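You operate a simulated robot arm through the tools that you are given. There is no shell and no other tool.

You are at the controls of a simulated robot arm. One attempt, no reset.

Task
Drop the cream tile in the spare tub and lid it.
Fine: slide the tub in between the green box and the grey tray; once the tile is in the tub, shut the box on the other tiles.
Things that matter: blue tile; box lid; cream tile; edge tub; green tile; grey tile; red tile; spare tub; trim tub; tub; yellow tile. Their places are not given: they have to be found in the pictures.

It is judged by the outcome, as a careful person would: the job done as asked, and still so three seconds after it is handed in. It fails if anything else is knocked over, pushed out of place, dropped, spilled or broken. Lids that push on must go on centred and level and be pressed home; caps that screw on are set level and turned clockwise until they are tight.

Robot
A 7-joint arm with a two-finger parallel gripper, fixed in place. Base frame: the origin is at the foot of the arm, x ahead of it, y to its left, z up. Readings come in mm, degrees, newtons and seconds.
With the tool pointing down near the work surface it reaches from about 360 to 780 mm from the base axis. Its first joint turns from -166.0 to 166.0 degrees. Payload 3.91 kg.
The TCP is the grasp point between the finger pads, 30 mm short of the fingertips. In the tool frame z runs along the fingers and y along their closing line. Largest opening 110 mm; finger width 20, thickness 10; the body of the gripper, 48 by 112 mm, starts 55 mm behind the TCP.
Orientation is told as [roll, pitch, yaw] about the base's x, y, z axes, in that order, counted from this pose: with the fingers straight down and closing along the base's y, the tool's x points along the base's -x, its y along +y and its z along -z.

Tools
- The arm moves only by the tool play_rows. Its argument "series" is a list of rows, each an object (a shift or turn left out is 0, a gripper value left out holds the last) with "delta_pos": the shift along the tool's x, y, z in units of 150 mm (1.0 is 150 mm), a list of three; "delta_rot": the turn, a rotation vector about the tool's x, y, z in units of 90 degrees (1.0 is 90 degrees), a list of three. In form: [{"delta_pos": [dx, dy, dz], "delta_rot": [rx, ry, rz]}, ...]. A call has 1 to 20 rows; each row is the pose to reach, as a shift and turn from the pose commanded when the call began, along the tool's axes at that moment. "gripper" is the opening, from 0 (shut) to 1 (fully open), set as the call begins (left out, the last holds). A call with a number of a shift or a turn outside -1 to 1 is refused whole. Rows are played at 5 a second. More than 50 mm and 8.6 degrees between two rows, or a gripper value outside its range, and nothing of the call is played. Where a pose cannot be reached the arm comes as near as it can. A force on the tool above 70 N (or 10 N above the force at the start of the call, whichever is more), or a blocked arm, ends the call early, and 0.2 s more pass. The fingers move at their own pace (about 153 mm/s each) and stop on an object; they squeeze with about 41 N. The grip force told is the motor's: it shows also when the fingers shut on nothing. Time passes only in rows, and 0.2 s behind the last, so rows that repeat a pose let the fingers close. It gives the time, the measured TCP pose, the force on the tool (base axes), the opening and the grip force at its end, in the units of the frame above (readings bear some noise), with the torque about the TCP (base axes, N m) and any sound that the robot's microphone picked up, and new pictures: "show" is both (left out), scene, wrist or none.
- Cameras (640 x 400 px; columns grow to the right, rows downward): "scene" is fixed at [218.1, -502.3, 1693.4]; the picture's right is [0.90, -0.44, 0.00], its down [-0.28, -0.56, -0.78] and it looks along [0.35, 0.70, -0.62] (base axes); focal length 316 px, centre (320, 200). "wrist" rides on the gripper at [77, 7, -114] in the tool frame; the picture's right is [-0.09, 1.00, 0.00], its down [-0.80, -0.07, -0.59] and it looks along [-0.59, -0.05, 0.80] (tool axes); focal length 270 px, centre (320, 200).
- slide_trunk(by): slides the trunk up (or, below 0, down) by that many mm; the arm rides with it, the base frame stays. It gives what a move gives, with no picture.
- measure_at(camera, pixels): for up to 12 pixels [column, row] of the newest picture of that camera ("zoom" is the newest enlarged one), the place [x, y, z] in the base frame of the surface seen there, good to about 2 mm, but the place of the scene camera against the robot may be out by one fixed shift of up to 25 mm in any direction. It takes no simulated time.
- inspect(camera, box): a new picture of the part [left, top, right, bottom] of that camera's present view, enlarged. It takes no simulated time.
- hand_in(): hands the job in; it is judged then, once.

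Unless the task says otherwise, let go and move clear before handing in.

The tools are called after "Request:" by a JSON object that holds its "method" and its "body". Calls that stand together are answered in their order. play_rows: Moves the arm, as the interface text tells. Its arguments: {"type":"object","properties":{"series":{"type":"array","items":{"type":"object","properties":{"delta_pos":{"type":"array","items":{"type":"number"}},"delta_rot":{"type":"array","items":{"type":"number"}}}}},"gripper":{"type":"number"},"show":{"type":"string","enum":["both","scene","wrist","none"]}},"required":["series"]} The other tools are called the same way: slide_trunk (by) slides the trunk up or down; measure_at (camera, pixels) gives the place of the surface under pixels of a picture; inspect (camera, box) takes an enlarged picture of a part of a camera's view; hand_in () hands the job in.

At the start:

```text
time_s: 0.0
tool_pos: [384.9, 148.0, 1380.6]
tool_rot: [0.0, 0.1, 0.1]
force: [-0.1, -0.6, 0.4]
wrist_torque: [0.01, 0.02, 0.03]
width: 110.0
finger_force: 0.1
trunk travel left (down, up): [-550.0, 60.0]
```

scene: 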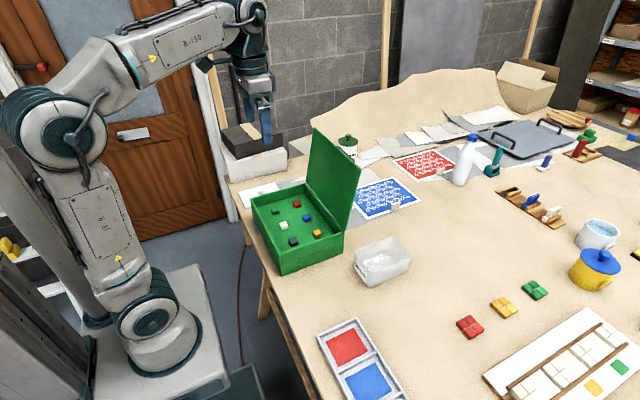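
wrist: 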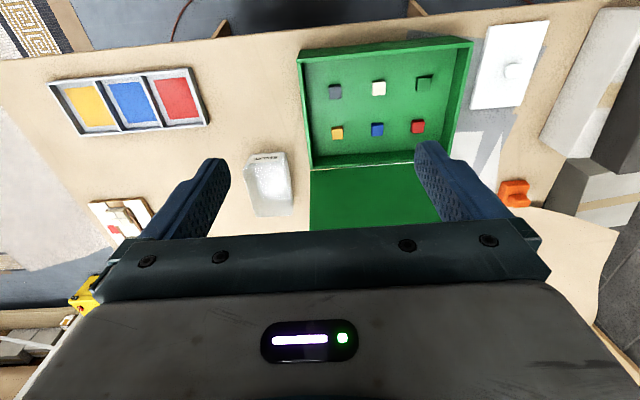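

The scene picture shows the open green box with six tiles (around 300,225), a clear tub at (382,262) and the grey tray at (360,365). I'll zoom in to tell the tubs apart and find the lids.

Request:
{"method": "inspect", "body": {"camera": "scene", "box": [230, 120, 430, 290]}}

Request:
{"method": "inspect", "body": {"camera": "scene", "box": [430, 100, 640, 300]}}

Request:
{"method": "inspect", "body": {"camera": "scene", "box": [300, 280, 640, 400]}}

Request:
{"method": "inspect", "body": {"camera": "wrist", "box": [220, 20, 560, 220]}}

Request:
{"method": "inspect", "body": {"camera": "wrist", "box": [30, 40, 310, 240]}}

```text
2.35 times, centred on (330, 205) of scene
```

zoom: 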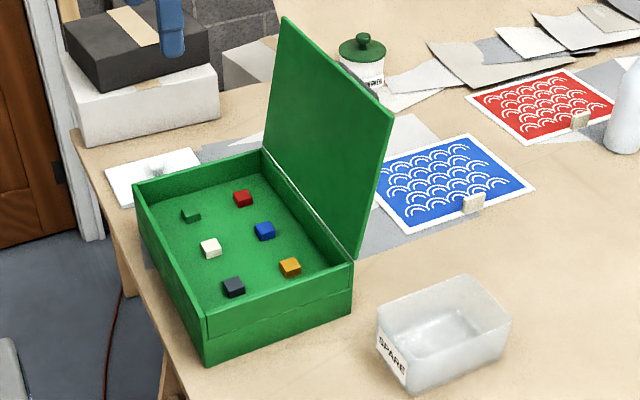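

```text
2.00 times, centred on (535, 200) of scene
```

zoom: 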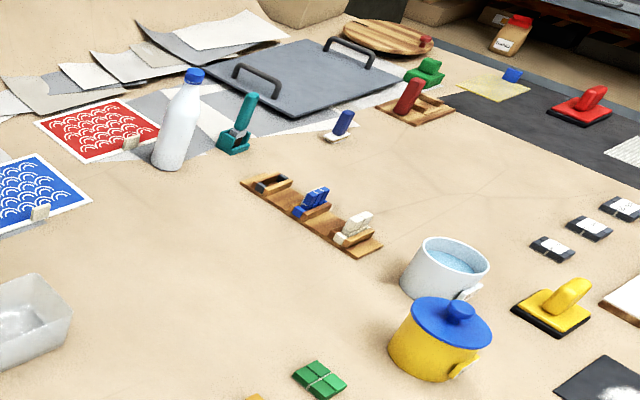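

```text
1.88 times, centred on (470, 340) of scene
```

zoom: 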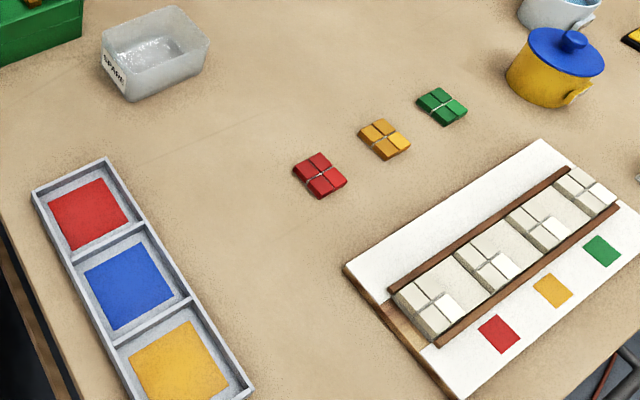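

```text
1.88 times, centred on (390, 120) of wrist
```

zoom: 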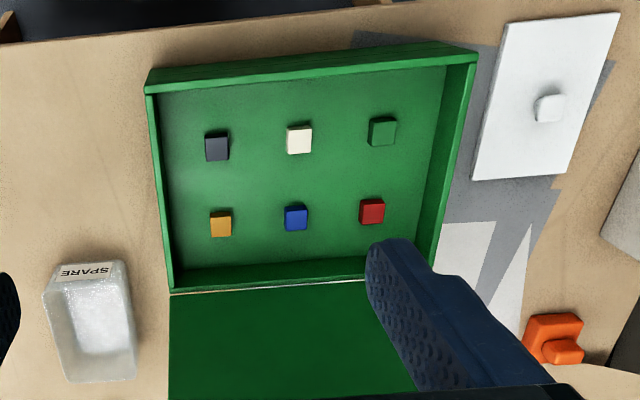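

```text
2.00 times, centred on (170, 140) of wrist
```

zoom: 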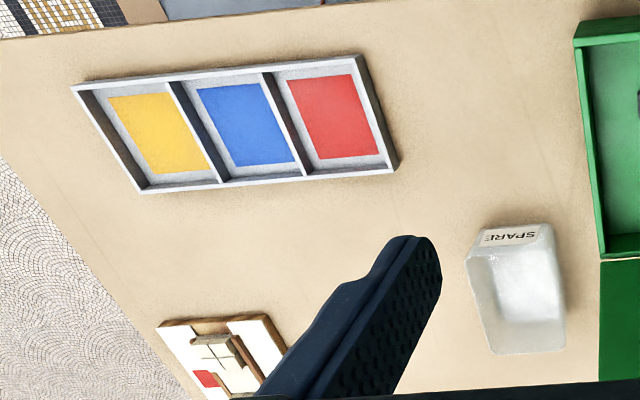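

The spare tub (labelled SPARE) is at (382,262) in the scene picture, and a white plate with a knob at (262,190) may be its lid. I'll measure these places in both cameras.

Request:
{"method": "measure_at", "body": {"camera": "wrist", "pixels": [[335, 92], [378, 88], [423, 84], [337, 133], [377, 129], [418, 126], [512, 68], [493, 25], [549, 20], [530, 107], [471, 109], [350, 110]]}}

Request:
{"method": "measure_at", "body": {"camera": "wrist", "pixels": [[270, 190], [247, 155], [285, 153], [293, 213], [255, 215], [298, 60], [312, 168], [473, 38], [210, 123], [190, 65], [220, 140], [308, 140]]}}

Request:
{"method": "measure_at", "body": {"camera": "scene", "pixels": [[295, 224], [303, 242], [281, 224], [317, 233], [306, 217], [297, 204], [278, 211], [262, 188], [357, 259], [390, 238], [411, 256], [380, 282]]}}

Request:
{"method": "inspect", "body": {"camera": "scene", "box": [320, 120, 380, 165]}}

Request:
{"method": "inspect", "body": {"camera": "wrist", "box": [440, 0, 640, 220]}}

```text
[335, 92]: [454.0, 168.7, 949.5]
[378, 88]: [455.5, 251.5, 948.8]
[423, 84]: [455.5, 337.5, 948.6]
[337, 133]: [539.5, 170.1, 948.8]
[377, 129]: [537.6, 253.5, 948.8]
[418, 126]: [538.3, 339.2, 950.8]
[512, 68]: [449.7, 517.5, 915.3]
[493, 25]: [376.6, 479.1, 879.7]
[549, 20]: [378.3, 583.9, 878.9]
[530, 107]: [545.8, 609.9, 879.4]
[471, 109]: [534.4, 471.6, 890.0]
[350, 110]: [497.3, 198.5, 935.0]
```

```text
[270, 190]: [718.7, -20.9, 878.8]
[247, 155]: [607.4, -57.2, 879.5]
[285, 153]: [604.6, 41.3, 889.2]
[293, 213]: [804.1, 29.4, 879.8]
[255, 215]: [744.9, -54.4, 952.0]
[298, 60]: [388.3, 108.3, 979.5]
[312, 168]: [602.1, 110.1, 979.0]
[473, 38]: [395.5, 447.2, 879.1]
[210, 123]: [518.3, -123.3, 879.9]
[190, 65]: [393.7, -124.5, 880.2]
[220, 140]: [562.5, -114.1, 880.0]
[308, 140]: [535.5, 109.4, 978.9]
```

```text
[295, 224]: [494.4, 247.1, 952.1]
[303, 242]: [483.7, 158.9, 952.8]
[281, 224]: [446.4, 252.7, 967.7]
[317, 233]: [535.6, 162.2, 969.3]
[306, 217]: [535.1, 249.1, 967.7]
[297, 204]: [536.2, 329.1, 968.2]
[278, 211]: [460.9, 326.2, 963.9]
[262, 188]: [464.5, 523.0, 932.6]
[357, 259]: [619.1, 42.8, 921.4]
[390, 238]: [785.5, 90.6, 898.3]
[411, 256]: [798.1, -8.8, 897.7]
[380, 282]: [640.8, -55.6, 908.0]
```

```text
8.89 times, centred on (350, 142) of scene
```

zoom: 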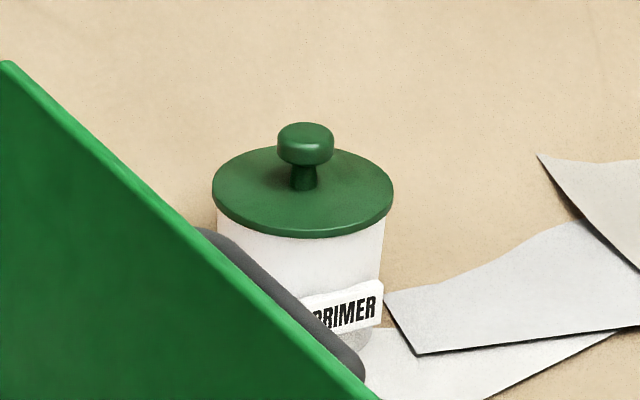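

```text
1.82 times, centred on (540, 110) of wrist
```

zoom: 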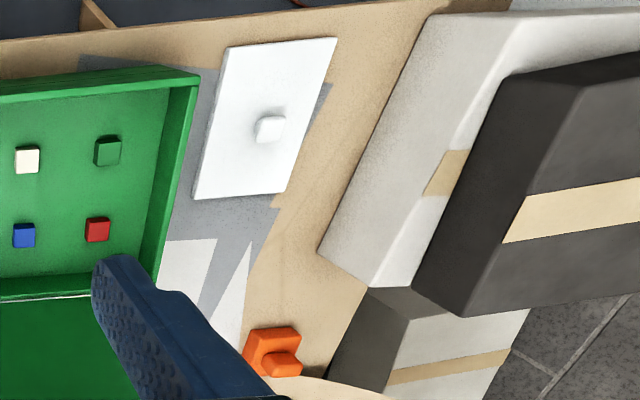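

Wrist readings put the table at z≈879, the box spanning x 388–602 and y 108–447, the cream tile at about (455,251,949) and the spare tub at about x 610–800, y −55..43. Next I'll measure the box lid, tray, tub rim and knobbed plate more closely.

Request:
{"method": "measure_at", "body": {"camera": "scene", "pixels": [[316, 131], [360, 166], [343, 228], [330, 180], [246, 195], [272, 183], [285, 272], [340, 240], [321, 335], [357, 320], [400, 390], [265, 189]]}}

Request:
{"method": "inspect", "body": {"camera": "wrist", "box": [230, 140, 310, 230]}}

Request:
{"method": "inspect", "body": {"camera": "scene", "box": [340, 225, 425, 295]}}

```text
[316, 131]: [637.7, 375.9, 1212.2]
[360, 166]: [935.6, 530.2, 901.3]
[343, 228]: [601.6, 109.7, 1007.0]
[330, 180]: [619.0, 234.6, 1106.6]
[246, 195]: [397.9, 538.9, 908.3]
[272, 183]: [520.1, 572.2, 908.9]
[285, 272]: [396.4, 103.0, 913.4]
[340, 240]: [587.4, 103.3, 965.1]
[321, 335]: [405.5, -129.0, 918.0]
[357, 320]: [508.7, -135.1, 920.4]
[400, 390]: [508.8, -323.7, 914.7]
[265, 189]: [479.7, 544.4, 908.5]
```

```text
4.44 times, centred on (270, 185) of wrist
```

zoom: 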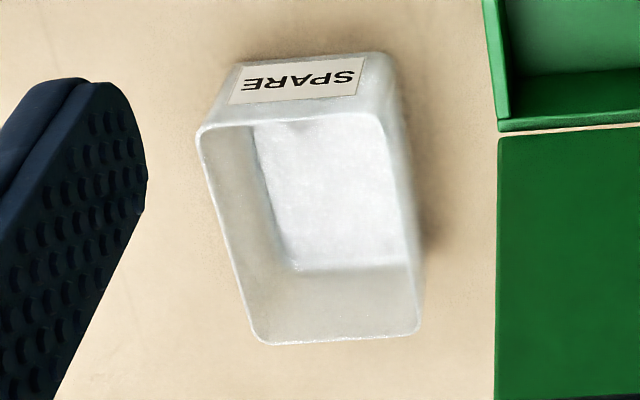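

```text
5.71 times, centred on (382, 260) of scene
```

zoom: 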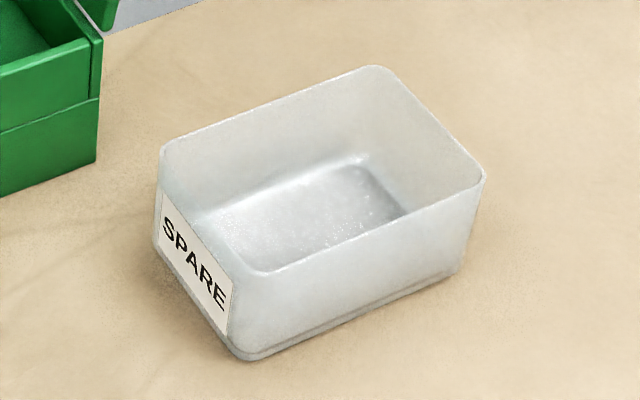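

I'll measure the tub rim in the scene zoom (rim corners around (165,150), (375,68), (484,172), (245,275)).

Request:
{"method": "measure_at", "body": {"camera": "zoom", "pixels": [[164, 149], [240, 275], [372, 68], [482, 172], [300, 215], [250, 355], [457, 272], [158, 240], [190, 250], [270, 104], [360, 230], [430, 118]]}}

Request:
{"method": "inspect", "body": {"camera": "wrist", "box": [230, 140, 310, 230]}}

```text
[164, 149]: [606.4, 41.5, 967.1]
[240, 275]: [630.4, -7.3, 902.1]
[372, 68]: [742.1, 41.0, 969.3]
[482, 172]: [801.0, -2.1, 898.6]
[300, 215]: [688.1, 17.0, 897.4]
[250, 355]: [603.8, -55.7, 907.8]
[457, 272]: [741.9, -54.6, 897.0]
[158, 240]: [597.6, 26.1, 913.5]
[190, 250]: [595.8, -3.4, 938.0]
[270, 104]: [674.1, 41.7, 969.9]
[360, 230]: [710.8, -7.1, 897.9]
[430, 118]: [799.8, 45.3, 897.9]
```

```text
4.44 times, centred on (270, 185) of wrist
```

zoom: 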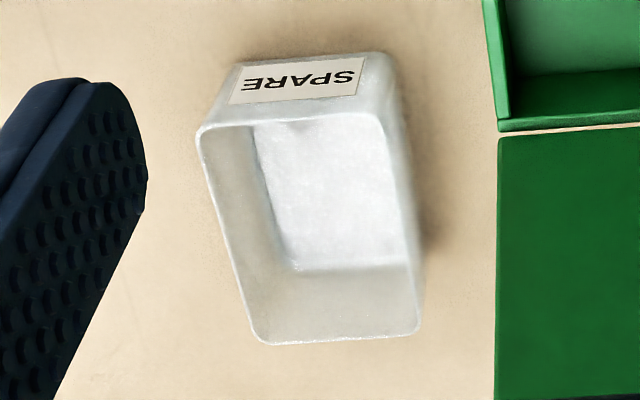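

The tub is about 150 × 98 mm with its rim at z≈952 (rim corners measured at x 597–748, y −56..42), and the knobbed plate at (462,525) should be its lid. I'll lower the trunk so the arm can work over the table.

Request:
{"method": "slide_trunk", "body": {"by": -280}}

```text
time_s: 2.8
tool_pos: [384.7, 146.1, 1100.8]
tool_rot: [0.0, 0.0, 0.0]
force: [0.2, 0.3, -0.5]
wrist_torque: [-0.01, -0.03, 0.0]
width: 110.0
finger_force: 0.0
trunk travel left (down, up): [-270.0, 340.0]
```

The trunk is down by 280 and the TCP is at z 1101. I'll move to a viewpoint short of the tub to see it and the gap closely.

Request:
{"method": "play_rows", "body": {"series": [{"delta_pos": [0, -0.25, 0]}, {"delta_pos": [0, -0.5, 0]}, {"delta_pos": [-0.2, -0.75, 0]}, {"delta_pos": [-0.4, -1, 0]}, {"delta_pos": [-0.65, -1, 0]}, {"delta_pos": [-0.83, -1, 0]}, {"delta_pos": [-0.83, -1, 0]}]}}

```text
time_s: 4.4
tool_pos: [510.6, -3.8, 1101.5]
tool_rot: [0.0, 0.0, -0.1]
force: [0.5, 0.1, 0.9]
wrist_torque: [0.03, 0.03, 0.02]
width: 110.0
finger_force: 0.1
trunk travel left (down, up): [-270.0, 340.0]
```

scene: 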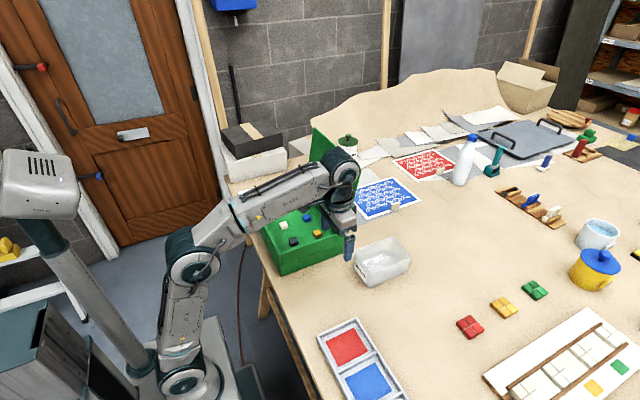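
wrist: 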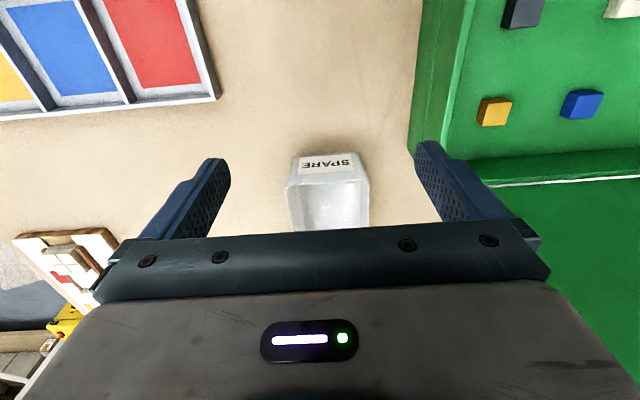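

The SPARE tub shows at (330,190) between the fingers. I'll measure its near rim corners, and the tray and box edges facing the gap.

Request:
{"method": "inspect", "body": {"camera": "wrist", "box": [270, 140, 390, 235]}}

Request:
{"method": "measure_at", "body": {"camera": "wrist", "pixels": [[289, 186], [367, 183], [293, 205], [365, 205], [328, 185], [218, 97], [185, 5], [215, 99], [409, 148], [424, 20], [292, 158], [360, 153]]}}

```text
4.21 times, centred on (330, 188) of wrist
```

zoom: 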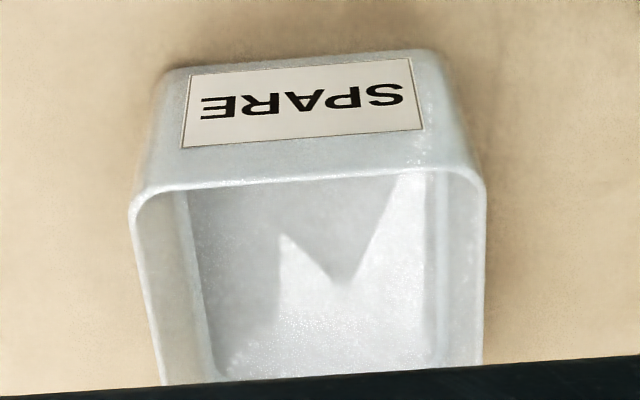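

```text
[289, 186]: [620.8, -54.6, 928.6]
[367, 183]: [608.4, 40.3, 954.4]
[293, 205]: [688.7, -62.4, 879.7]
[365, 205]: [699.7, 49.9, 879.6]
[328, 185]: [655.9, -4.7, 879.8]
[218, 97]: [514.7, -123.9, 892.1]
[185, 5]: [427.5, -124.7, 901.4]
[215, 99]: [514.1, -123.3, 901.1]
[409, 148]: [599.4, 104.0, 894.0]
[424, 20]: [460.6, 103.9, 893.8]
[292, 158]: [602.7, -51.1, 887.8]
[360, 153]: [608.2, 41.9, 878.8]
```

Request:
{"method": "measure_at", "body": {"camera": "zoom", "pixels": [[131, 210], [133, 240], [486, 200], [484, 240], [300, 178], [200, 187], [420, 170], [150, 330], [300, 165], [165, 75], [430, 56], [142, 290]]}}

```text
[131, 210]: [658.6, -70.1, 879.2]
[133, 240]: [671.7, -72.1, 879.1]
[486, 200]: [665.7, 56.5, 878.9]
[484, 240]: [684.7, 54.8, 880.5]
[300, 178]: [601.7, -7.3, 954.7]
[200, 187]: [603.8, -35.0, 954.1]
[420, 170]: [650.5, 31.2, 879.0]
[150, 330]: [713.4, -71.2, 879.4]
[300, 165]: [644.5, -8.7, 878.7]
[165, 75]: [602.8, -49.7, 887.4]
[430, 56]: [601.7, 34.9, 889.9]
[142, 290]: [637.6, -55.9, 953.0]
```

The tub rim spans y ≈ −56..45 at z 954 with its near edge at x≈602, so its centre is about (676,−5.5) and it is square to the base. I'll move above it with the fingers open.

Request:
{"method": "play_rows", "body": {"series": [{"delta_pos": [-0.25, -0.005, 0]}, {"delta_pos": [-0.5, -0.01, 0]}, {"delta_pos": [-0.75, -0.01, 0]}, {"delta_pos": [-0.99, -0.012, 0]}, {"delta_pos": [-0.99, -0.012, 0.2]}, {"delta_pos": [-0.99, -0.012, 0.2]}], "gripper": 1}}

```text
time_s: 5.8
tool_pos: [639.9, -10.8, 1066.6]
tool_rot: [0.0, -0.3, 0.0]
force: [-0.1, -0.7, -0.1]
wrist_torque: [0.02, 0.01, -0.03]
width: 109.8
finger_force: 0.0
out of reach, approached as far as the arm can: row 3, 4, 5, 6
trunk travel left (down, up): [-270.0, 340.0]
```

scene: 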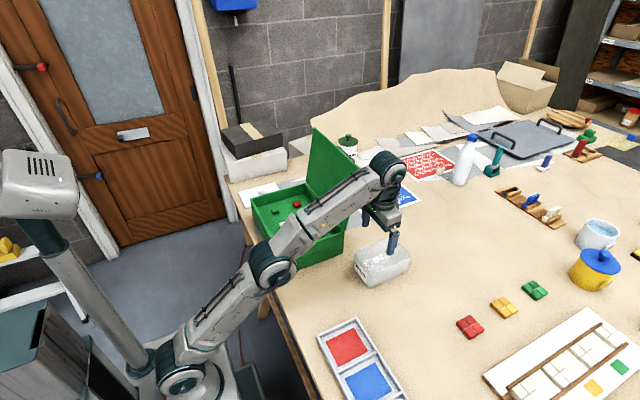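
wrist: 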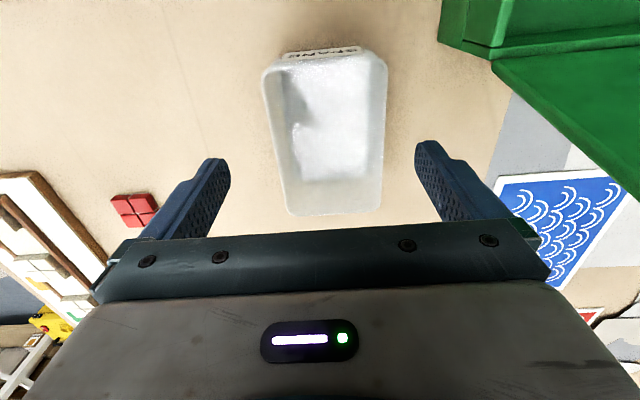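

At this trunk height the arm cannot reach x 660, but the whole tub is in view (rim corners near (265,72), (387,60), (290,213), (382,212)). I'll measure the rim while I have it.

Request:
{"method": "inspect", "body": {"camera": "wrist", "box": [240, 40, 420, 225]}}

Request:
{"method": "measure_at", "body": {"camera": "wrist", "pixels": [[278, 140], [284, 180], [384, 140], [383, 180], [330, 213], [330, 214], [330, 212], [320, 68], [340, 66], [271, 100], [386, 100], [320, 120]]}}

```text
2.16 times, centred on (330, 132) of wrist
```

zoom: 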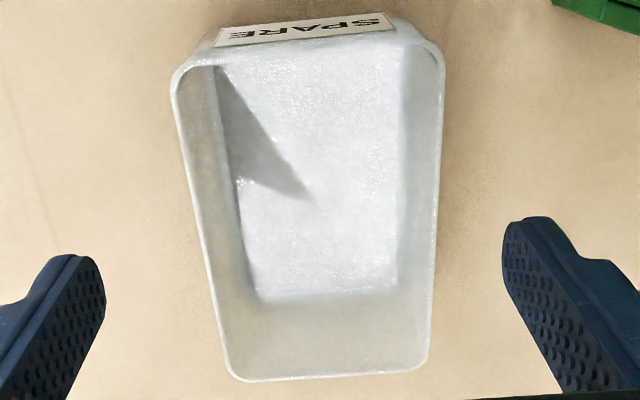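

```text
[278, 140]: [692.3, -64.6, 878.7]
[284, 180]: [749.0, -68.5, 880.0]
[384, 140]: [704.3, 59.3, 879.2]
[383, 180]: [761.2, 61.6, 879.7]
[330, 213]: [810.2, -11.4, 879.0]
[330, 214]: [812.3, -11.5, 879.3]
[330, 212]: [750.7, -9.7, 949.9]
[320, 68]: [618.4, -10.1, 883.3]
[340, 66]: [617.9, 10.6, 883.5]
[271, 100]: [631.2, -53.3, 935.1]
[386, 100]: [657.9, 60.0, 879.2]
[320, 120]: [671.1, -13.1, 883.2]
```

The far rim is at x≈751, so the tub centre is (676,−5.5). I'll raise the trunk to lift the shoulder and gain reach.

Request:
{"method": "slide_trunk", "body": {"by": 120}}

Request:
{"method": "play_rows", "body": {"series": [{"delta_pos": [0, 0, 0.3]}, {"delta_pos": [0, 0, 0.6]}, {"delta_pos": [-0.1, 0.02, 0.8]}, {"delta_pos": [-0.2, 0.033, 0.9]}, {"delta_pos": [-0.2, 0.033, 0.9]}]}}

```text
time_s: 7.3
tool_pos: [639.6, -10.0, 1185.8]
tool_rot: [-0.1, -0.2, 0.0]
force: [-0.5, 0.4, -0.5]
wrist_torque: [0.01, 0.02, 0.0]
width: 110.1
finger_force: 0.0
trunk travel left (down, up): [-390.0, 220.0]
```

```text
time_s: 8.5
tool_pos: [670.9, -6.7, 1050.4]
tool_rot: [0.0, -0.3, 0.0]
force: [0.9, 0.2, 0.0]
wrist_torque: [0.01, -0.03, 0.01]
width: 110.2
finger_force: 0.0
trunk travel left (down, up): [-390.0, 220.0]
```

scene: 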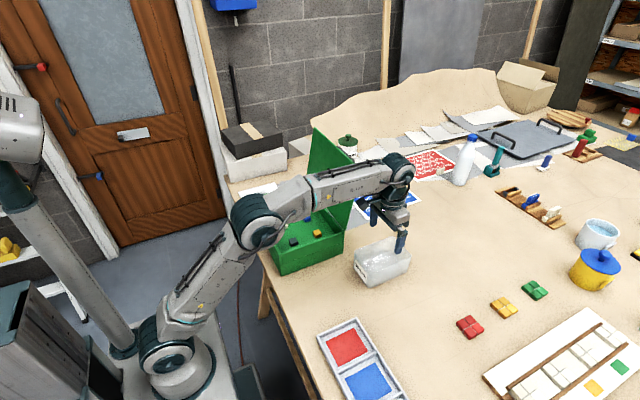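
wrist: 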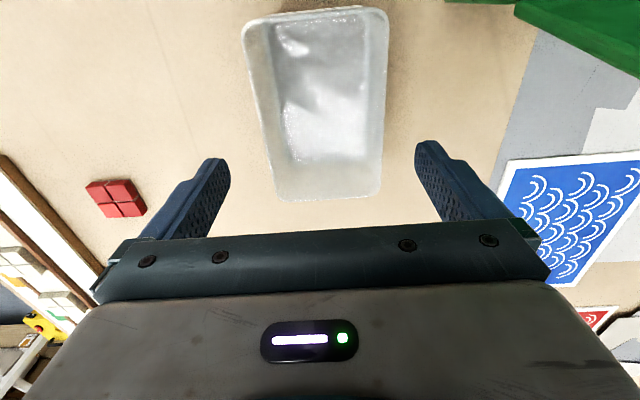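

The arm now reaches, with the tub centred between the fingers (edges at about (258,100) and (384,100)). I'll go down until the fingertips are about 35 mm below the rim.

Request:
{"method": "play_rows", "body": {"series": [{"delta_pos": [-0.034, 0.01, 0.2]}, {"delta_pos": [-0.034, 0.01, 0.4]}, {"delta_pos": [-0.034, 0.01, 0.5]}, {"delta_pos": [-0.034, 0.01, 0.6]}, {"delta_pos": [-0.034, 0.01, 0.68]}, {"delta_pos": [-0.034, 0.01, 0.68]}]}}

```text
time_s: 9.9
tool_pos: [676.1, -3.9, 948.2]
tool_rot: [0.1, -0.2, 0.0]
force: [0.8, -0.9, 0.6]
wrist_torque: [0.01, -0.01, 0.0]
width: 109.9
finger_force: 0.0
trunk travel left (down, up): [-390.0, 220.0]
```

scene: 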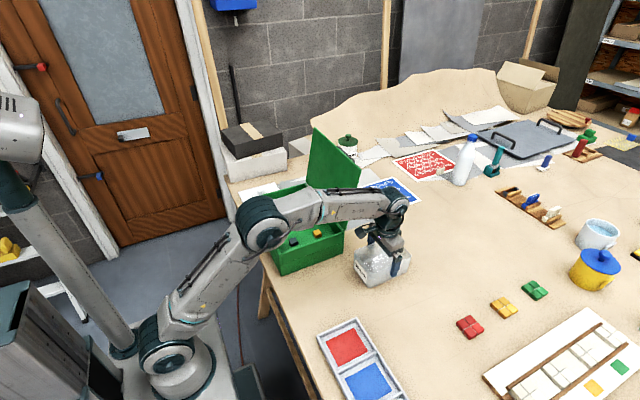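
wrist: 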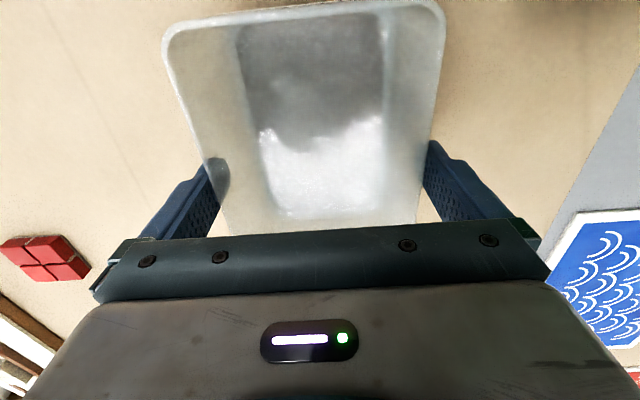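

The fingers straddle the tub without contact (force about zero). I'll close on it gently.

Request:
{"method": "play_rows", "body": {"series": [{"delta_pos": [0, 0, 0]}, {"delta_pos": [0, 0, 0]}, {"delta_pos": [0, 0, 0]}], "gripper": 0.8, "show": "wrist"}}

```text
time_s: 10.7
tool_pos: [675.3, -4.4, 947.1]
tool_rot: [0.0, -0.2, 0.1]
force: [0.5, -1.0, 0.4]
wrist_torque: [-0.01, 0.01, 0.0]
width: 99.3
finger_force: 41.1
trunk travel left (down, up): [-390.0, 220.0]
```

wrist: 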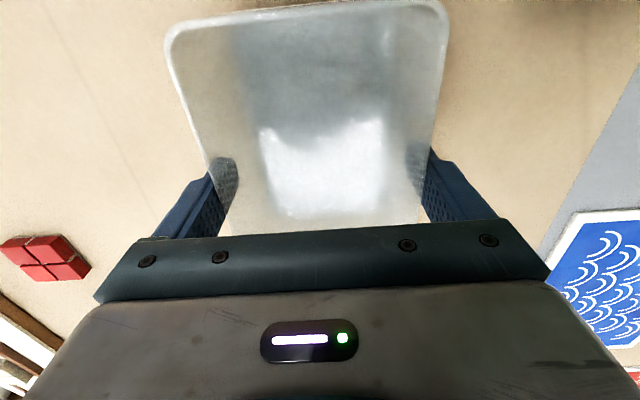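

The tub is held at 99.3 mm. Now I'll slide it straight toward −x into the gap (tool +x).

Request:
{"method": "play_rows", "body": {"series": [{"delta_pos": [0.1, 0, 0]}, {"delta_pos": [0.25, 0, 0]}, {"delta_pos": [0.4, 0, 0]}, {"delta_pos": [0.55, -0.01, 0]}, {"delta_pos": [0.7, -0.02, 0]}, {"delta_pos": [0.85, -0.02, 0]}, {"delta_pos": [1, -0.02, 0]}, {"delta_pos": [1, -0.02, 0]}]}}

```text
time_s: 12.5
tool_pos: [525.0, -6.7, 948.2]
tool_rot: [0.0, -0.2, 0.0]
force: [-0.5, 0.1, -0.3]
wrist_torque: [0.0, -0.01, -0.01]
width: 99.2
finger_force: 41.4
trunk travel left (down, up): [-390.0, 220.0]
```

scene: 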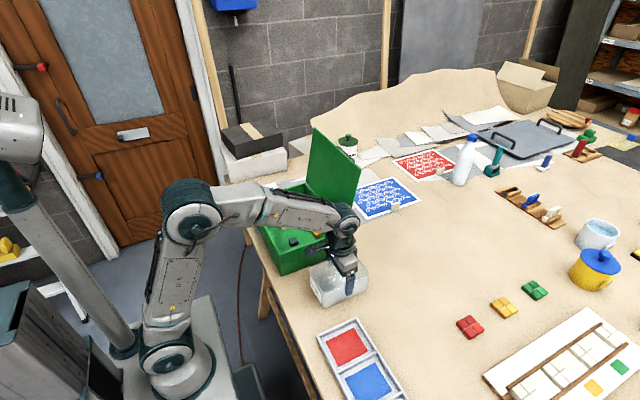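
wrist: 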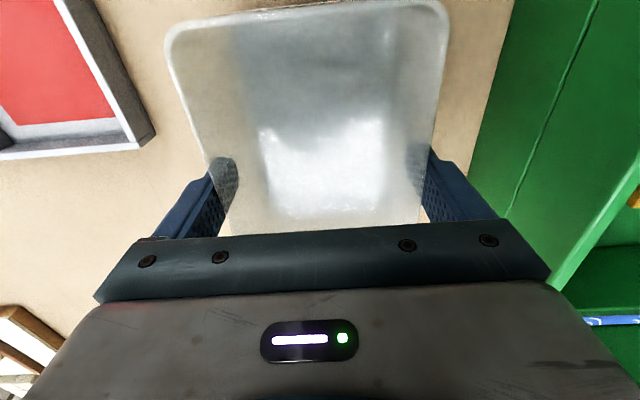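

It slides freely, and the tray corner at (150,135) and box wall at (500,100) stay clear. I'll go on another 57 mm.

Request:
{"method": "play_rows", "body": {"series": [{"delta_pos": [0.12, 0, 0]}, {"delta_pos": [0.25, -0.005, 0]}, {"delta_pos": [0.38, -0.01, 0]}, {"delta_pos": [0.38, -0.01, 0]}], "show": "scene"}}

Request:
{"method": "play_rows", "body": {"series": [{"delta_pos": [0, 0, 0]}, {"delta_pos": [0, 0, 0]}, {"delta_pos": [0, 0, 0]}], "gripper": 1, "show": "wrist"}}

```text
time_s: 13.5
tool_pos: [467.6, -9.3, 947.9]
tool_rot: [0.0, -0.1, 0.0]
force: [-0.2, 0.0, 0.9]
wrist_torque: [0.12, 0.11, 0.02]
width: 99.2
finger_force: 41.3
trunk travel left (down, up): [-390.0, 220.0]
```

scene: 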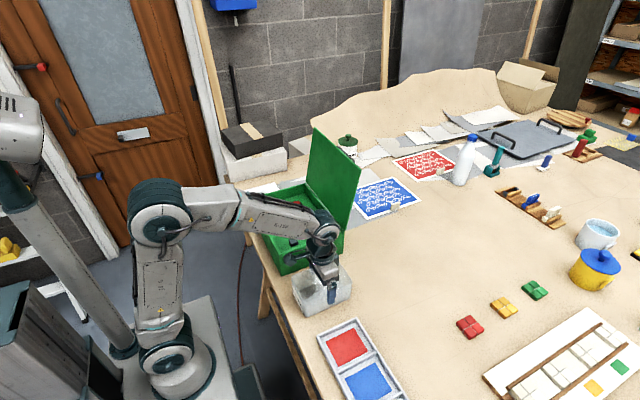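

```text
time_s: 14.3
tool_pos: [468.4, -9.2, 947.9]
tool_rot: [0.0, -0.3, 0.0]
force: [0.3, 0.8, -0.3]
wrist_torque: [0.01, -0.01, 0.01]
width: 110.1
finger_force: 0.0
trunk travel left (down, up): [-390.0, 220.0]
```

wrist: 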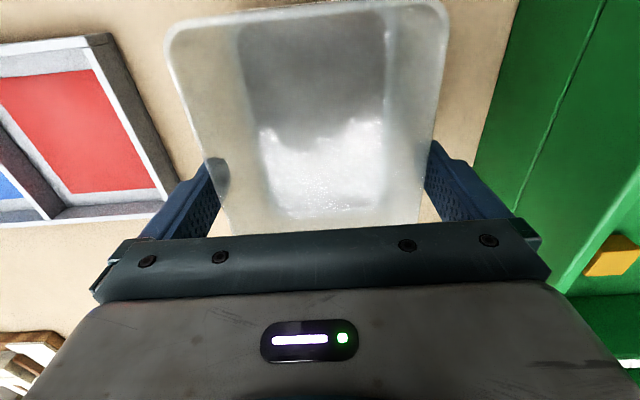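

The tub now stands at about (468,−9), between box and tray. I'll rise straight up, then head toward the cream tile.

Request:
{"method": "play_rows", "body": {"series": [{"delta_pos": [0, 0, -0.25]}, {"delta_pos": [0, 0, -0.5]}, {"delta_pos": [0, 0, -0.8]}, {"delta_pos": [0, 0.25, -0.9]}, {"delta_pos": [0, 0.5, -0.9]}, {"delta_pos": [0.1, 0.75, -0.9]}, {"delta_pos": [0.15, 1, -0.9]}, {"delta_pos": [0.15, 1, -0.9]}]}}

Request:
{"method": "play_rows", "body": {"series": [{"delta_pos": [0, 0.3, 0]}, {"delta_pos": [0, 0.6, 0]}, {"delta_pos": [0, 0.737, 0]}, {"delta_pos": [0, 0.737, 0]}], "gripper": 0.5}}

```text
time_s: 16.1
tool_pos: [445.6, 142.5, 1082.0]
tool_rot: [0.0, 0.0, 0.0]
force: [-0.1, 0.4, 0.7]
wrist_torque: [-0.02, -0.02, -0.02]
width: 110.3
finger_force: 0.0
trunk travel left (down, up): [-390.0, 220.0]
```

scene: 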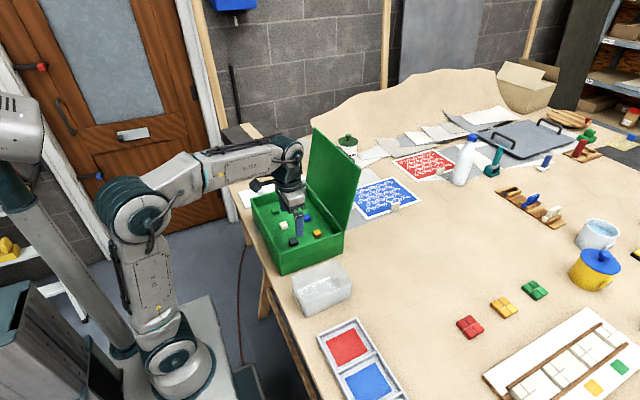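
wrist: 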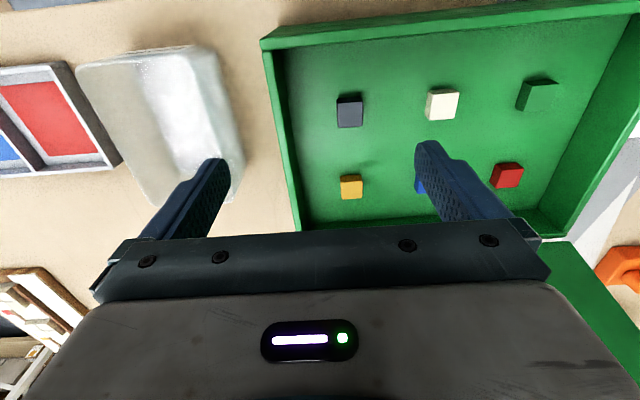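

```text
time_s: 17.1
tool_pos: [443.9, 253.5, 1083.7]
tool_rot: [-0.1, -0.2, -0.1]
force: [0.1, -0.1, -0.6]
wrist_torque: [0.0, 0.01, -0.02]
width: 55.0
finger_force: 0.0
trunk travel left (down, up): [-390.0, 220.0]
```

scene: 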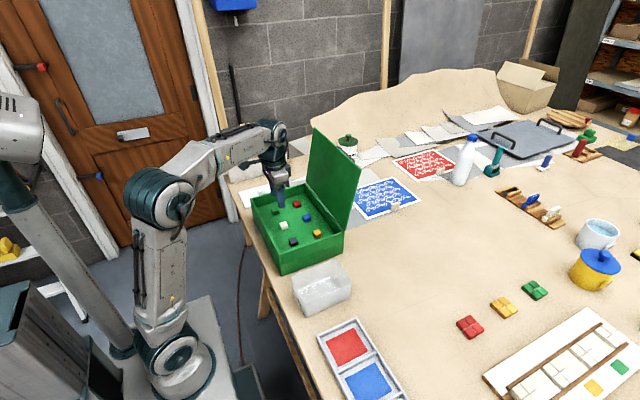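
wrist: 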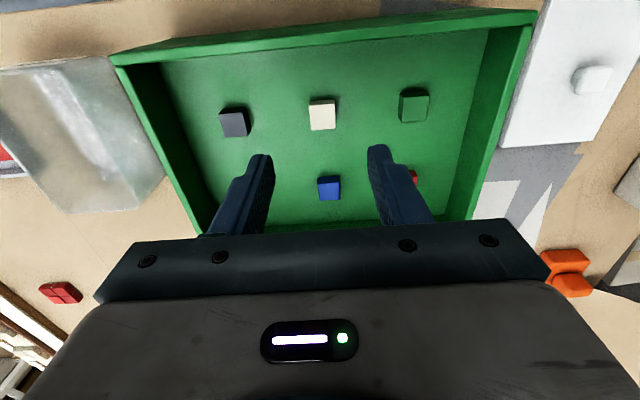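

The cream tile is at (322,113) in the wrist view, between the fingers' columns. I'll measure its top and the floor around it, along with the white plate and its knob.

Request:
{"method": "measure_at", "body": {"camera": "wrist", "pixels": [[322, 113], [312, 104], [333, 103], [312, 125], [333, 124], [350, 115], [295, 115], [590, 80], [580, 70], [520, 60], [570, 120], [515, 140]]}}

Request:
{"method": "inspect", "body": {"camera": "wrist", "box": [280, 80, 360, 150]}}

Request:
{"method": "inspect", "body": {"camera": "wrist", "box": [480, 0, 640, 160]}}

```text
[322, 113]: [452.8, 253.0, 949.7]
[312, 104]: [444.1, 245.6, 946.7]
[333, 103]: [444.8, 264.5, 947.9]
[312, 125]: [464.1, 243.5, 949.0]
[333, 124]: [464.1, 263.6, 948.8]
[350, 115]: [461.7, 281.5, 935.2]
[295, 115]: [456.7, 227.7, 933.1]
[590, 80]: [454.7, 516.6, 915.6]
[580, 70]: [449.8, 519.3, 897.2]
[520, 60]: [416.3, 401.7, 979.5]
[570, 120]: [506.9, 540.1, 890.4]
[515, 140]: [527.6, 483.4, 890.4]
```

```text
5.71 times, centred on (320, 115) of wrist
```

zoom: 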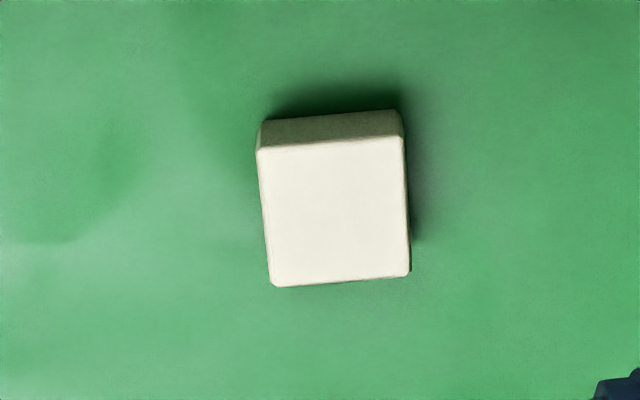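

```text
2.50 times, centred on (560, 80) of wrist
```

zoom: 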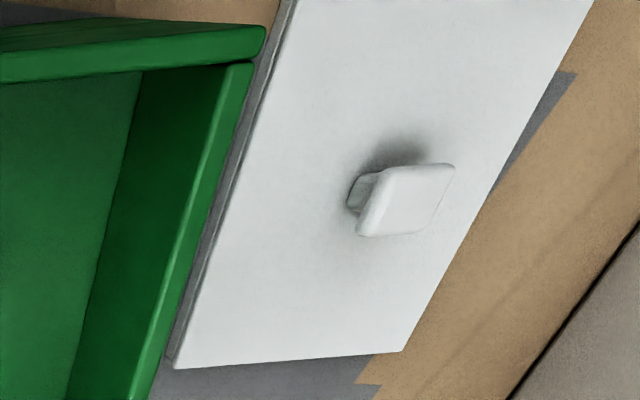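

The cream tile's top is centred at about (455,253.5,949.5) with the box floor at 934. I'll go down on it with the tips stopping about 4 mm above the floor.

Request:
{"method": "play_rows", "body": {"series": [{"delta_pos": [-0.07, 0, 0.2]}, {"delta_pos": [-0.07, 0, 0.4]}, {"delta_pos": [-0.07, 0, 0.55]}, {"delta_pos": [-0.07, 0, 0.67]}, {"delta_pos": [-0.07, 0, 0.77]}, {"delta_pos": [-0.07, 0, 0.77]}], "show": "wrist"}}

```text
time_s: 18.5
tool_pos: [455.4, 252.6, 967.9]
tool_rot: [0.0, -0.2, -0.1]
force: [-0.1, 0.4, 0.4]
wrist_torque: [0.01, 0.0, 0.0]
width: 55.3
finger_force: 0.1
trunk travel left (down, up): [-390.0, 220.0]
```

wrist: 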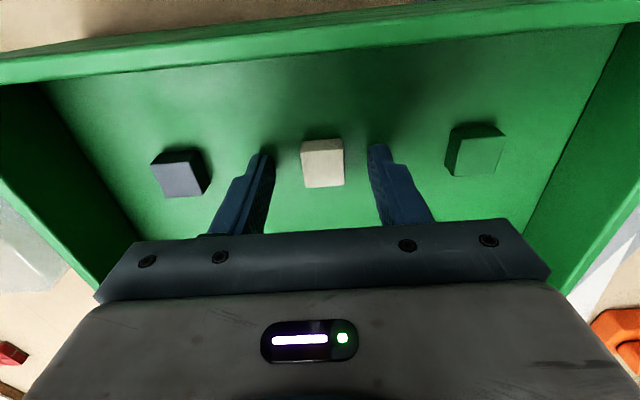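

The tile at (323,163) sits between the fingertips. I'll close on it.

Request:
{"method": "play_rows", "body": {"series": [{"delta_pos": [0, 0, 0]}, {"delta_pos": [0, 0, 0]}, {"delta_pos": [0, 0, 0]}], "gripper": 0.05, "show": "none"}}

Request:
{"method": "play_rows", "body": {"series": [{"delta_pos": [0, 0, -0.15]}, {"delta_pos": [0, 0, -0.4]}, {"delta_pos": [0, 0, -0.7]}, {"delta_pos": [0, 0, -0.7]}]}}

```text
time_s: 19.3
tool_pos: [455.8, 253.9, 967.3]
tool_rot: [0.0, -0.3, 0.0]
force: [-0.7, -0.3, 0.4]
wrist_torque: [-0.03, 0.04, 0.03]
width: 22.4
finger_force: 40.5
trunk travel left (down, up): [-390.0, 220.0]
```

```text
time_s: 20.3
tool_pos: [454.5, 252.6, 1072.9]
tool_rot: [0.0, -0.3, 0.0]
force: [-0.9, 0.2, 0.0]
wrist_torque: [0.02, 0.0, 0.02]
width: 22.5
finger_force: 40.9
trunk travel left (down, up): [-390.0, 220.0]
```

scene: 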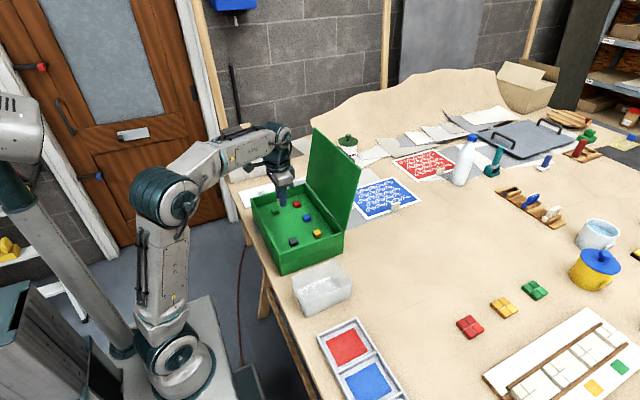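
wrist: 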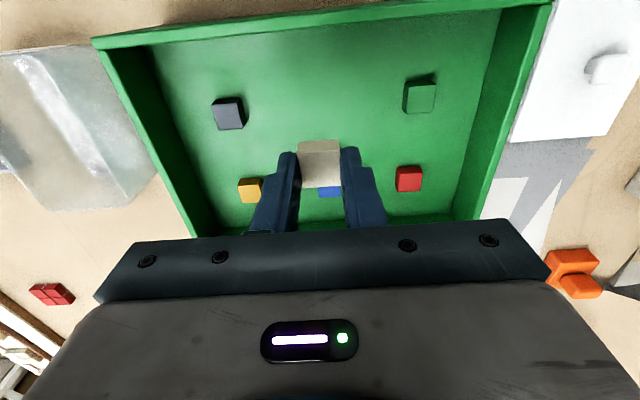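

The cream tile is held (22.5 mm) above the box. I'll carry it over the tub in two legs.

Request:
{"method": "play_rows", "body": {"series": [{"delta_pos": [-0.03, -0.25, 0]}, {"delta_pos": [-0.06, -0.5, 0]}, {"delta_pos": [-0.08, -0.75, 0]}, {"delta_pos": [-0.09, -1, 0]}, {"delta_pos": [-0.09, -1, 0]}], "show": "none"}}

Request:
{"method": "play_rows", "body": {"series": [{"delta_pos": [0, -0.25, 0]}, {"delta_pos": [0, -0.5, 0]}, {"delta_pos": [0, -0.745, 0]}, {"delta_pos": [0, -0.745, 0]}]}}

```text
time_s: 21.5
tool_pos: [469.7, 101.1, 1073.0]
tool_rot: [-0.1, -0.2, 0.0]
force: [0.4, -0.2, -1.3]
wrist_torque: [0.01, -0.01, -0.01]
width: 22.1
finger_force: 41.2
trunk travel left (down, up): [-390.0, 220.0]
```

```text
time_s: 22.5
tool_pos: [469.2, -9.7, 1071.7]
tool_rot: [0.0, -0.2, 0.0]
force: [0.6, 0.2, -0.5]
wrist_torque: [-0.01, -0.01, 0.0]
width: 22.3
finger_force: 40.9
trunk travel left (down, up): [-390.0, 220.0]
```

scene: 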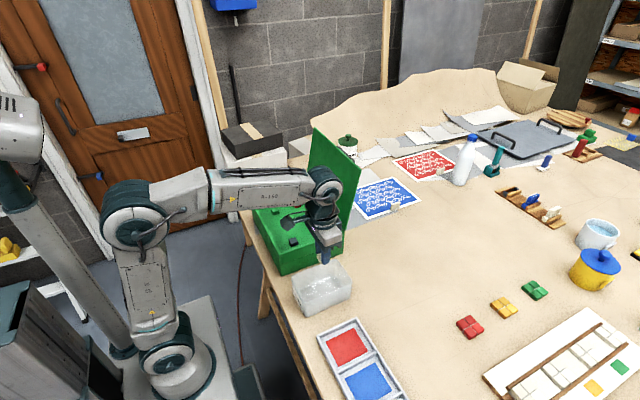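
wrist: 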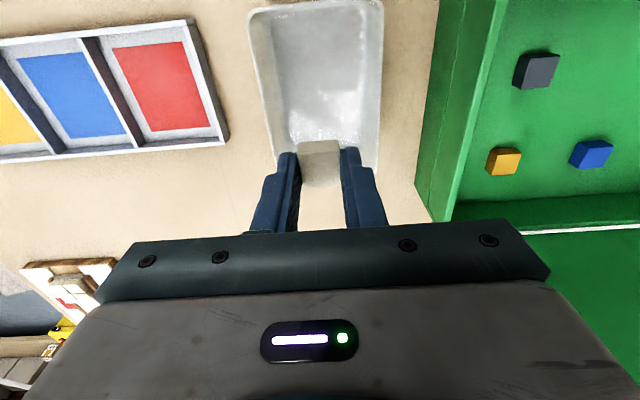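

The tile is over the middle of the tub. I'll lower it to just above the tub floor.

Request:
{"method": "play_rows", "body": {"series": [{"delta_pos": [0, 0, 0.25]}, {"delta_pos": [0, 0, 0.5]}, {"delta_pos": [0, 0, 0.7]}, {"delta_pos": [0, 0, 0.85]}, {"delta_pos": [0, 0, 1.0]}, {"delta_pos": [0, 0, 1.0]}]}}

```text
time_s: 23.9
tool_pos: [469.5, -10.5, 921.6]
tool_rot: [0.0, -0.2, 0.0]
force: [0.3, -0.2, 0.2]
wrist_torque: [-0.01, 0.01, 0.03]
width: 22.3
finger_force: 40.5
trunk travel left (down, up): [-390.0, 220.0]
```

scene: 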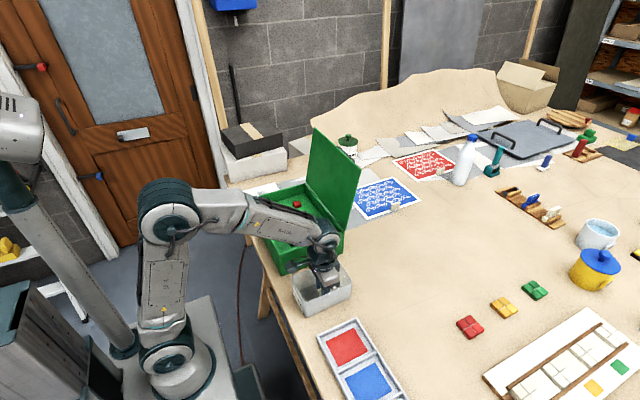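
wrist: 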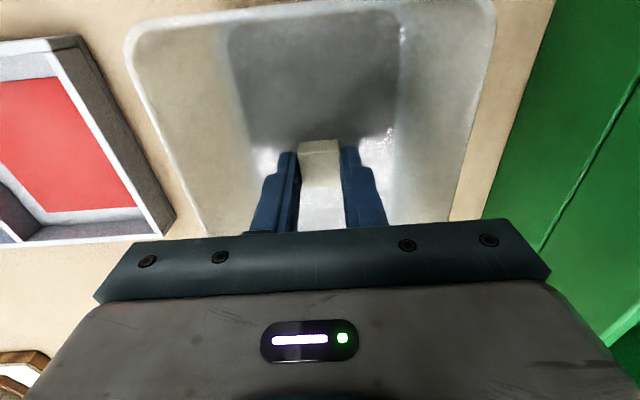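

The tile is inside the tub a few millimetres above its floor. I'll lower the last bit, let go, and lift out.

Request:
{"method": "play_rows", "body": {"series": [{"delta_pos": [0, 0, 0.02]}, {"delta_pos": [0, 0, 0.02]}], "show": "none"}}

Request:
{"method": "play_rows", "body": {"series": [{"delta_pos": [0, 0, 0]}, {"delta_pos": [0, 0, 0]}, {"delta_pos": [0, 0, -0.15]}, {"delta_pos": [0, 0, -0.4]}, {"delta_pos": [0, 0, -0.7]}, {"delta_pos": [0, 0, -1]}, {"delta_pos": [0, 0, -1]}], "gripper": 0.45}}

```text
time_s: 24.5
tool_pos: [469.1, -9.8, 919.8]
tool_rot: [0.1, -0.2, -0.1]
force: [0.4, -1.1, -0.6]
wrist_torque: [0.03, 0.03, 0.01]
width: 22.5
finger_force: 41.4
trunk travel left (down, up): [-390.0, 220.0]
```

```text
time_s: 26.1
tool_pos: [468.3, -11.3, 1069.4]
tool_rot: [0.0, 0.0, 0.1]
force: [-0.3, -0.2, 0.6]
wrist_torque: [-0.02, -0.05, -0.01]
width: 49.5
finger_force: 0.0
trunk travel left (down, up): [-390.0, 220.0]
```

scene: 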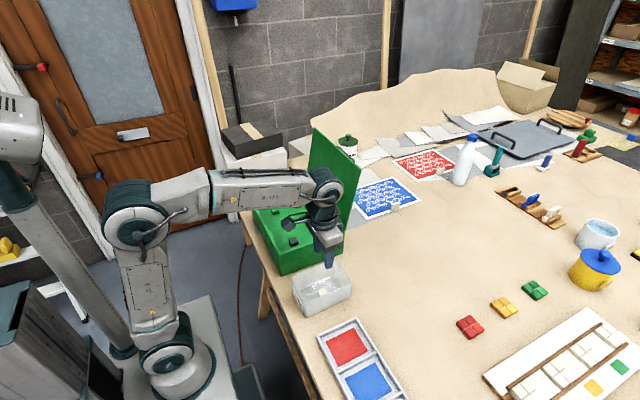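
wrist: 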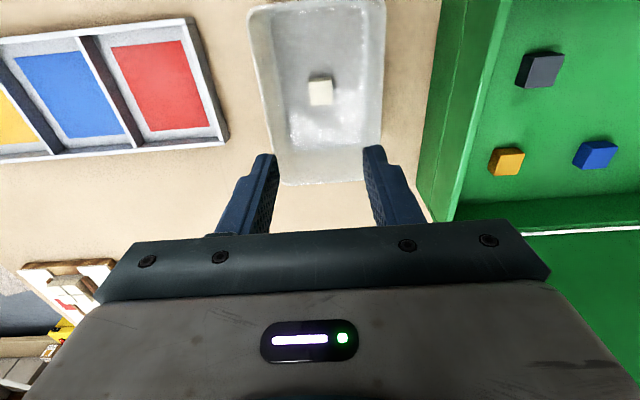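

The cream tile lies in the tub at (320,92). I'll measure the tub rim now for centring the lid.

Request:
{"method": "inspect", "body": {"camera": "wrist", "box": [230, 0, 410, 200]}}

Request:
{"method": "measure_at", "body": {"camera": "wrist", "pixels": [[315, 182], [315, 183], [340, 182], [262, 100], [263, 100], [381, 100], [382, 100], [266, 130], [267, 130], [380, 130], [315, 3], [315, 5]]}}

```text
2.00 times, centred on (320, 100) of wrist
```

zoom: 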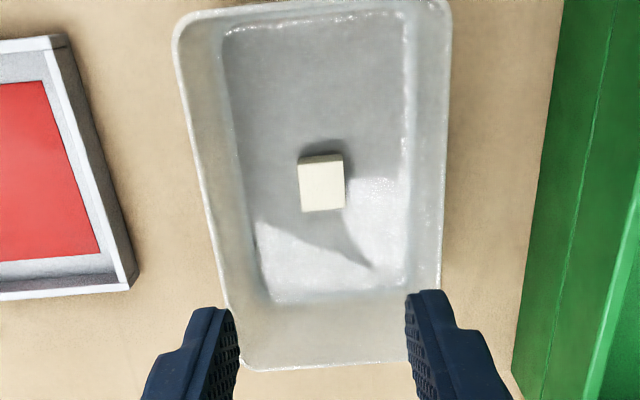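

```text
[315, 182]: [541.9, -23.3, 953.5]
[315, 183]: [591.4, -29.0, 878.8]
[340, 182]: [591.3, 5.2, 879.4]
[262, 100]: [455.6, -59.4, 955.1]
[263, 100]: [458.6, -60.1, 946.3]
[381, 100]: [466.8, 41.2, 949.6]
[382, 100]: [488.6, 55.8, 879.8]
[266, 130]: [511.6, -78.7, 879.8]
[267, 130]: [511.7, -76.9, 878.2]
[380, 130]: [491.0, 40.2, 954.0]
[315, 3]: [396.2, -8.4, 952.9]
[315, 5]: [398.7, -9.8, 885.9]
```

The rim spans x ≈ 394–543 and y ≈ −59.5..41.5, so the tub centre is (468.5,−9). Next I'll travel over the box to look at the white plate with the knob.

Request:
{"method": "play_rows", "body": {"series": [{"delta_pos": [0, 0.3, -0.1]}, {"delta_pos": [0, 0.6, -0.1]}, {"delta_pos": [0.1, 0.8, -0.1]}, {"delta_pos": [0.2, 1, -0.1]}, {"delta_pos": [0.2, 1, -0.1]}], "show": "none"}}

Request:
{"method": "play_rows", "body": {"series": [{"delta_pos": [0, 0.3, 0]}, {"delta_pos": [0, 0.6, 0]}, {"delta_pos": [0, 0.8, 0]}, {"delta_pos": [0, 1, 0]}, {"delta_pos": [0, 1, 0]}], "show": "none"}}

Request:
{"method": "play_rows", "body": {"series": [{"delta_pos": [0, 0.3, 0]}, {"delta_pos": [0, 0.6, 0]}, {"delta_pos": [0, 0.8, 0]}, {"delta_pos": [0, 1, 0]}, {"delta_pos": [0, 1, 0]}]}}

```text
time_s: 27.3
tool_pos: [439.2, 140.8, 1085.1]
tool_rot: [0.0, -0.2, 0.0]
force: [0.6, -0.2, 0.5]
wrist_torque: [-0.05, -0.02, -0.02]
width: 49.3
finger_force: 0.0
trunk travel left (down, up): [-390.0, 220.0]
```

```text
time_s: 28.5
tool_pos: [440.1, 291.0, 1084.0]
tool_rot: [0.0, -0.2, 0.0]
force: [0.7, 0.0, -0.6]
wrist_torque: [-0.01, 0.01, 0.0]
width: 49.6
finger_force: 0.0
trunk travel left (down, up): [-390.0, 220.0]
```

```text
time_s: 29.7
tool_pos: [439.7, 440.7, 1084.3]
tool_rot: [0.0, -0.1, -0.1]
force: [0.7, -0.3, -0.2]
wrist_torque: [-0.03, -0.04, -0.03]
width: 49.4
finger_force: 0.0
trunk travel left (down, up): [-390.0, 220.0]
```

scene: 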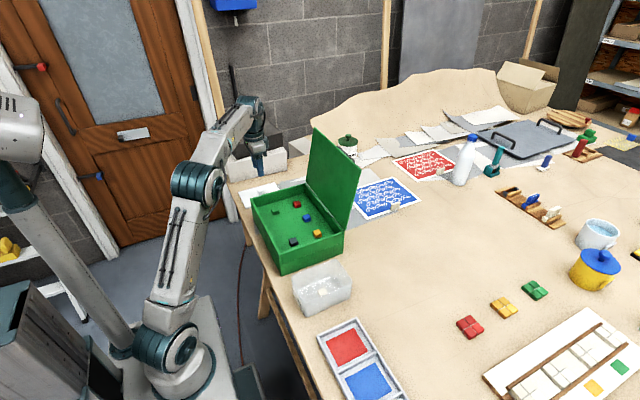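
wrist: 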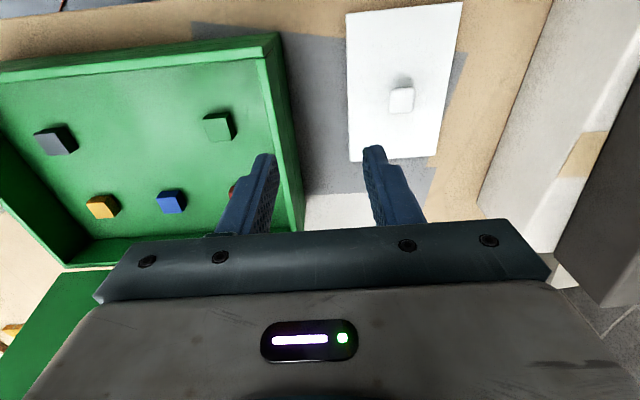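

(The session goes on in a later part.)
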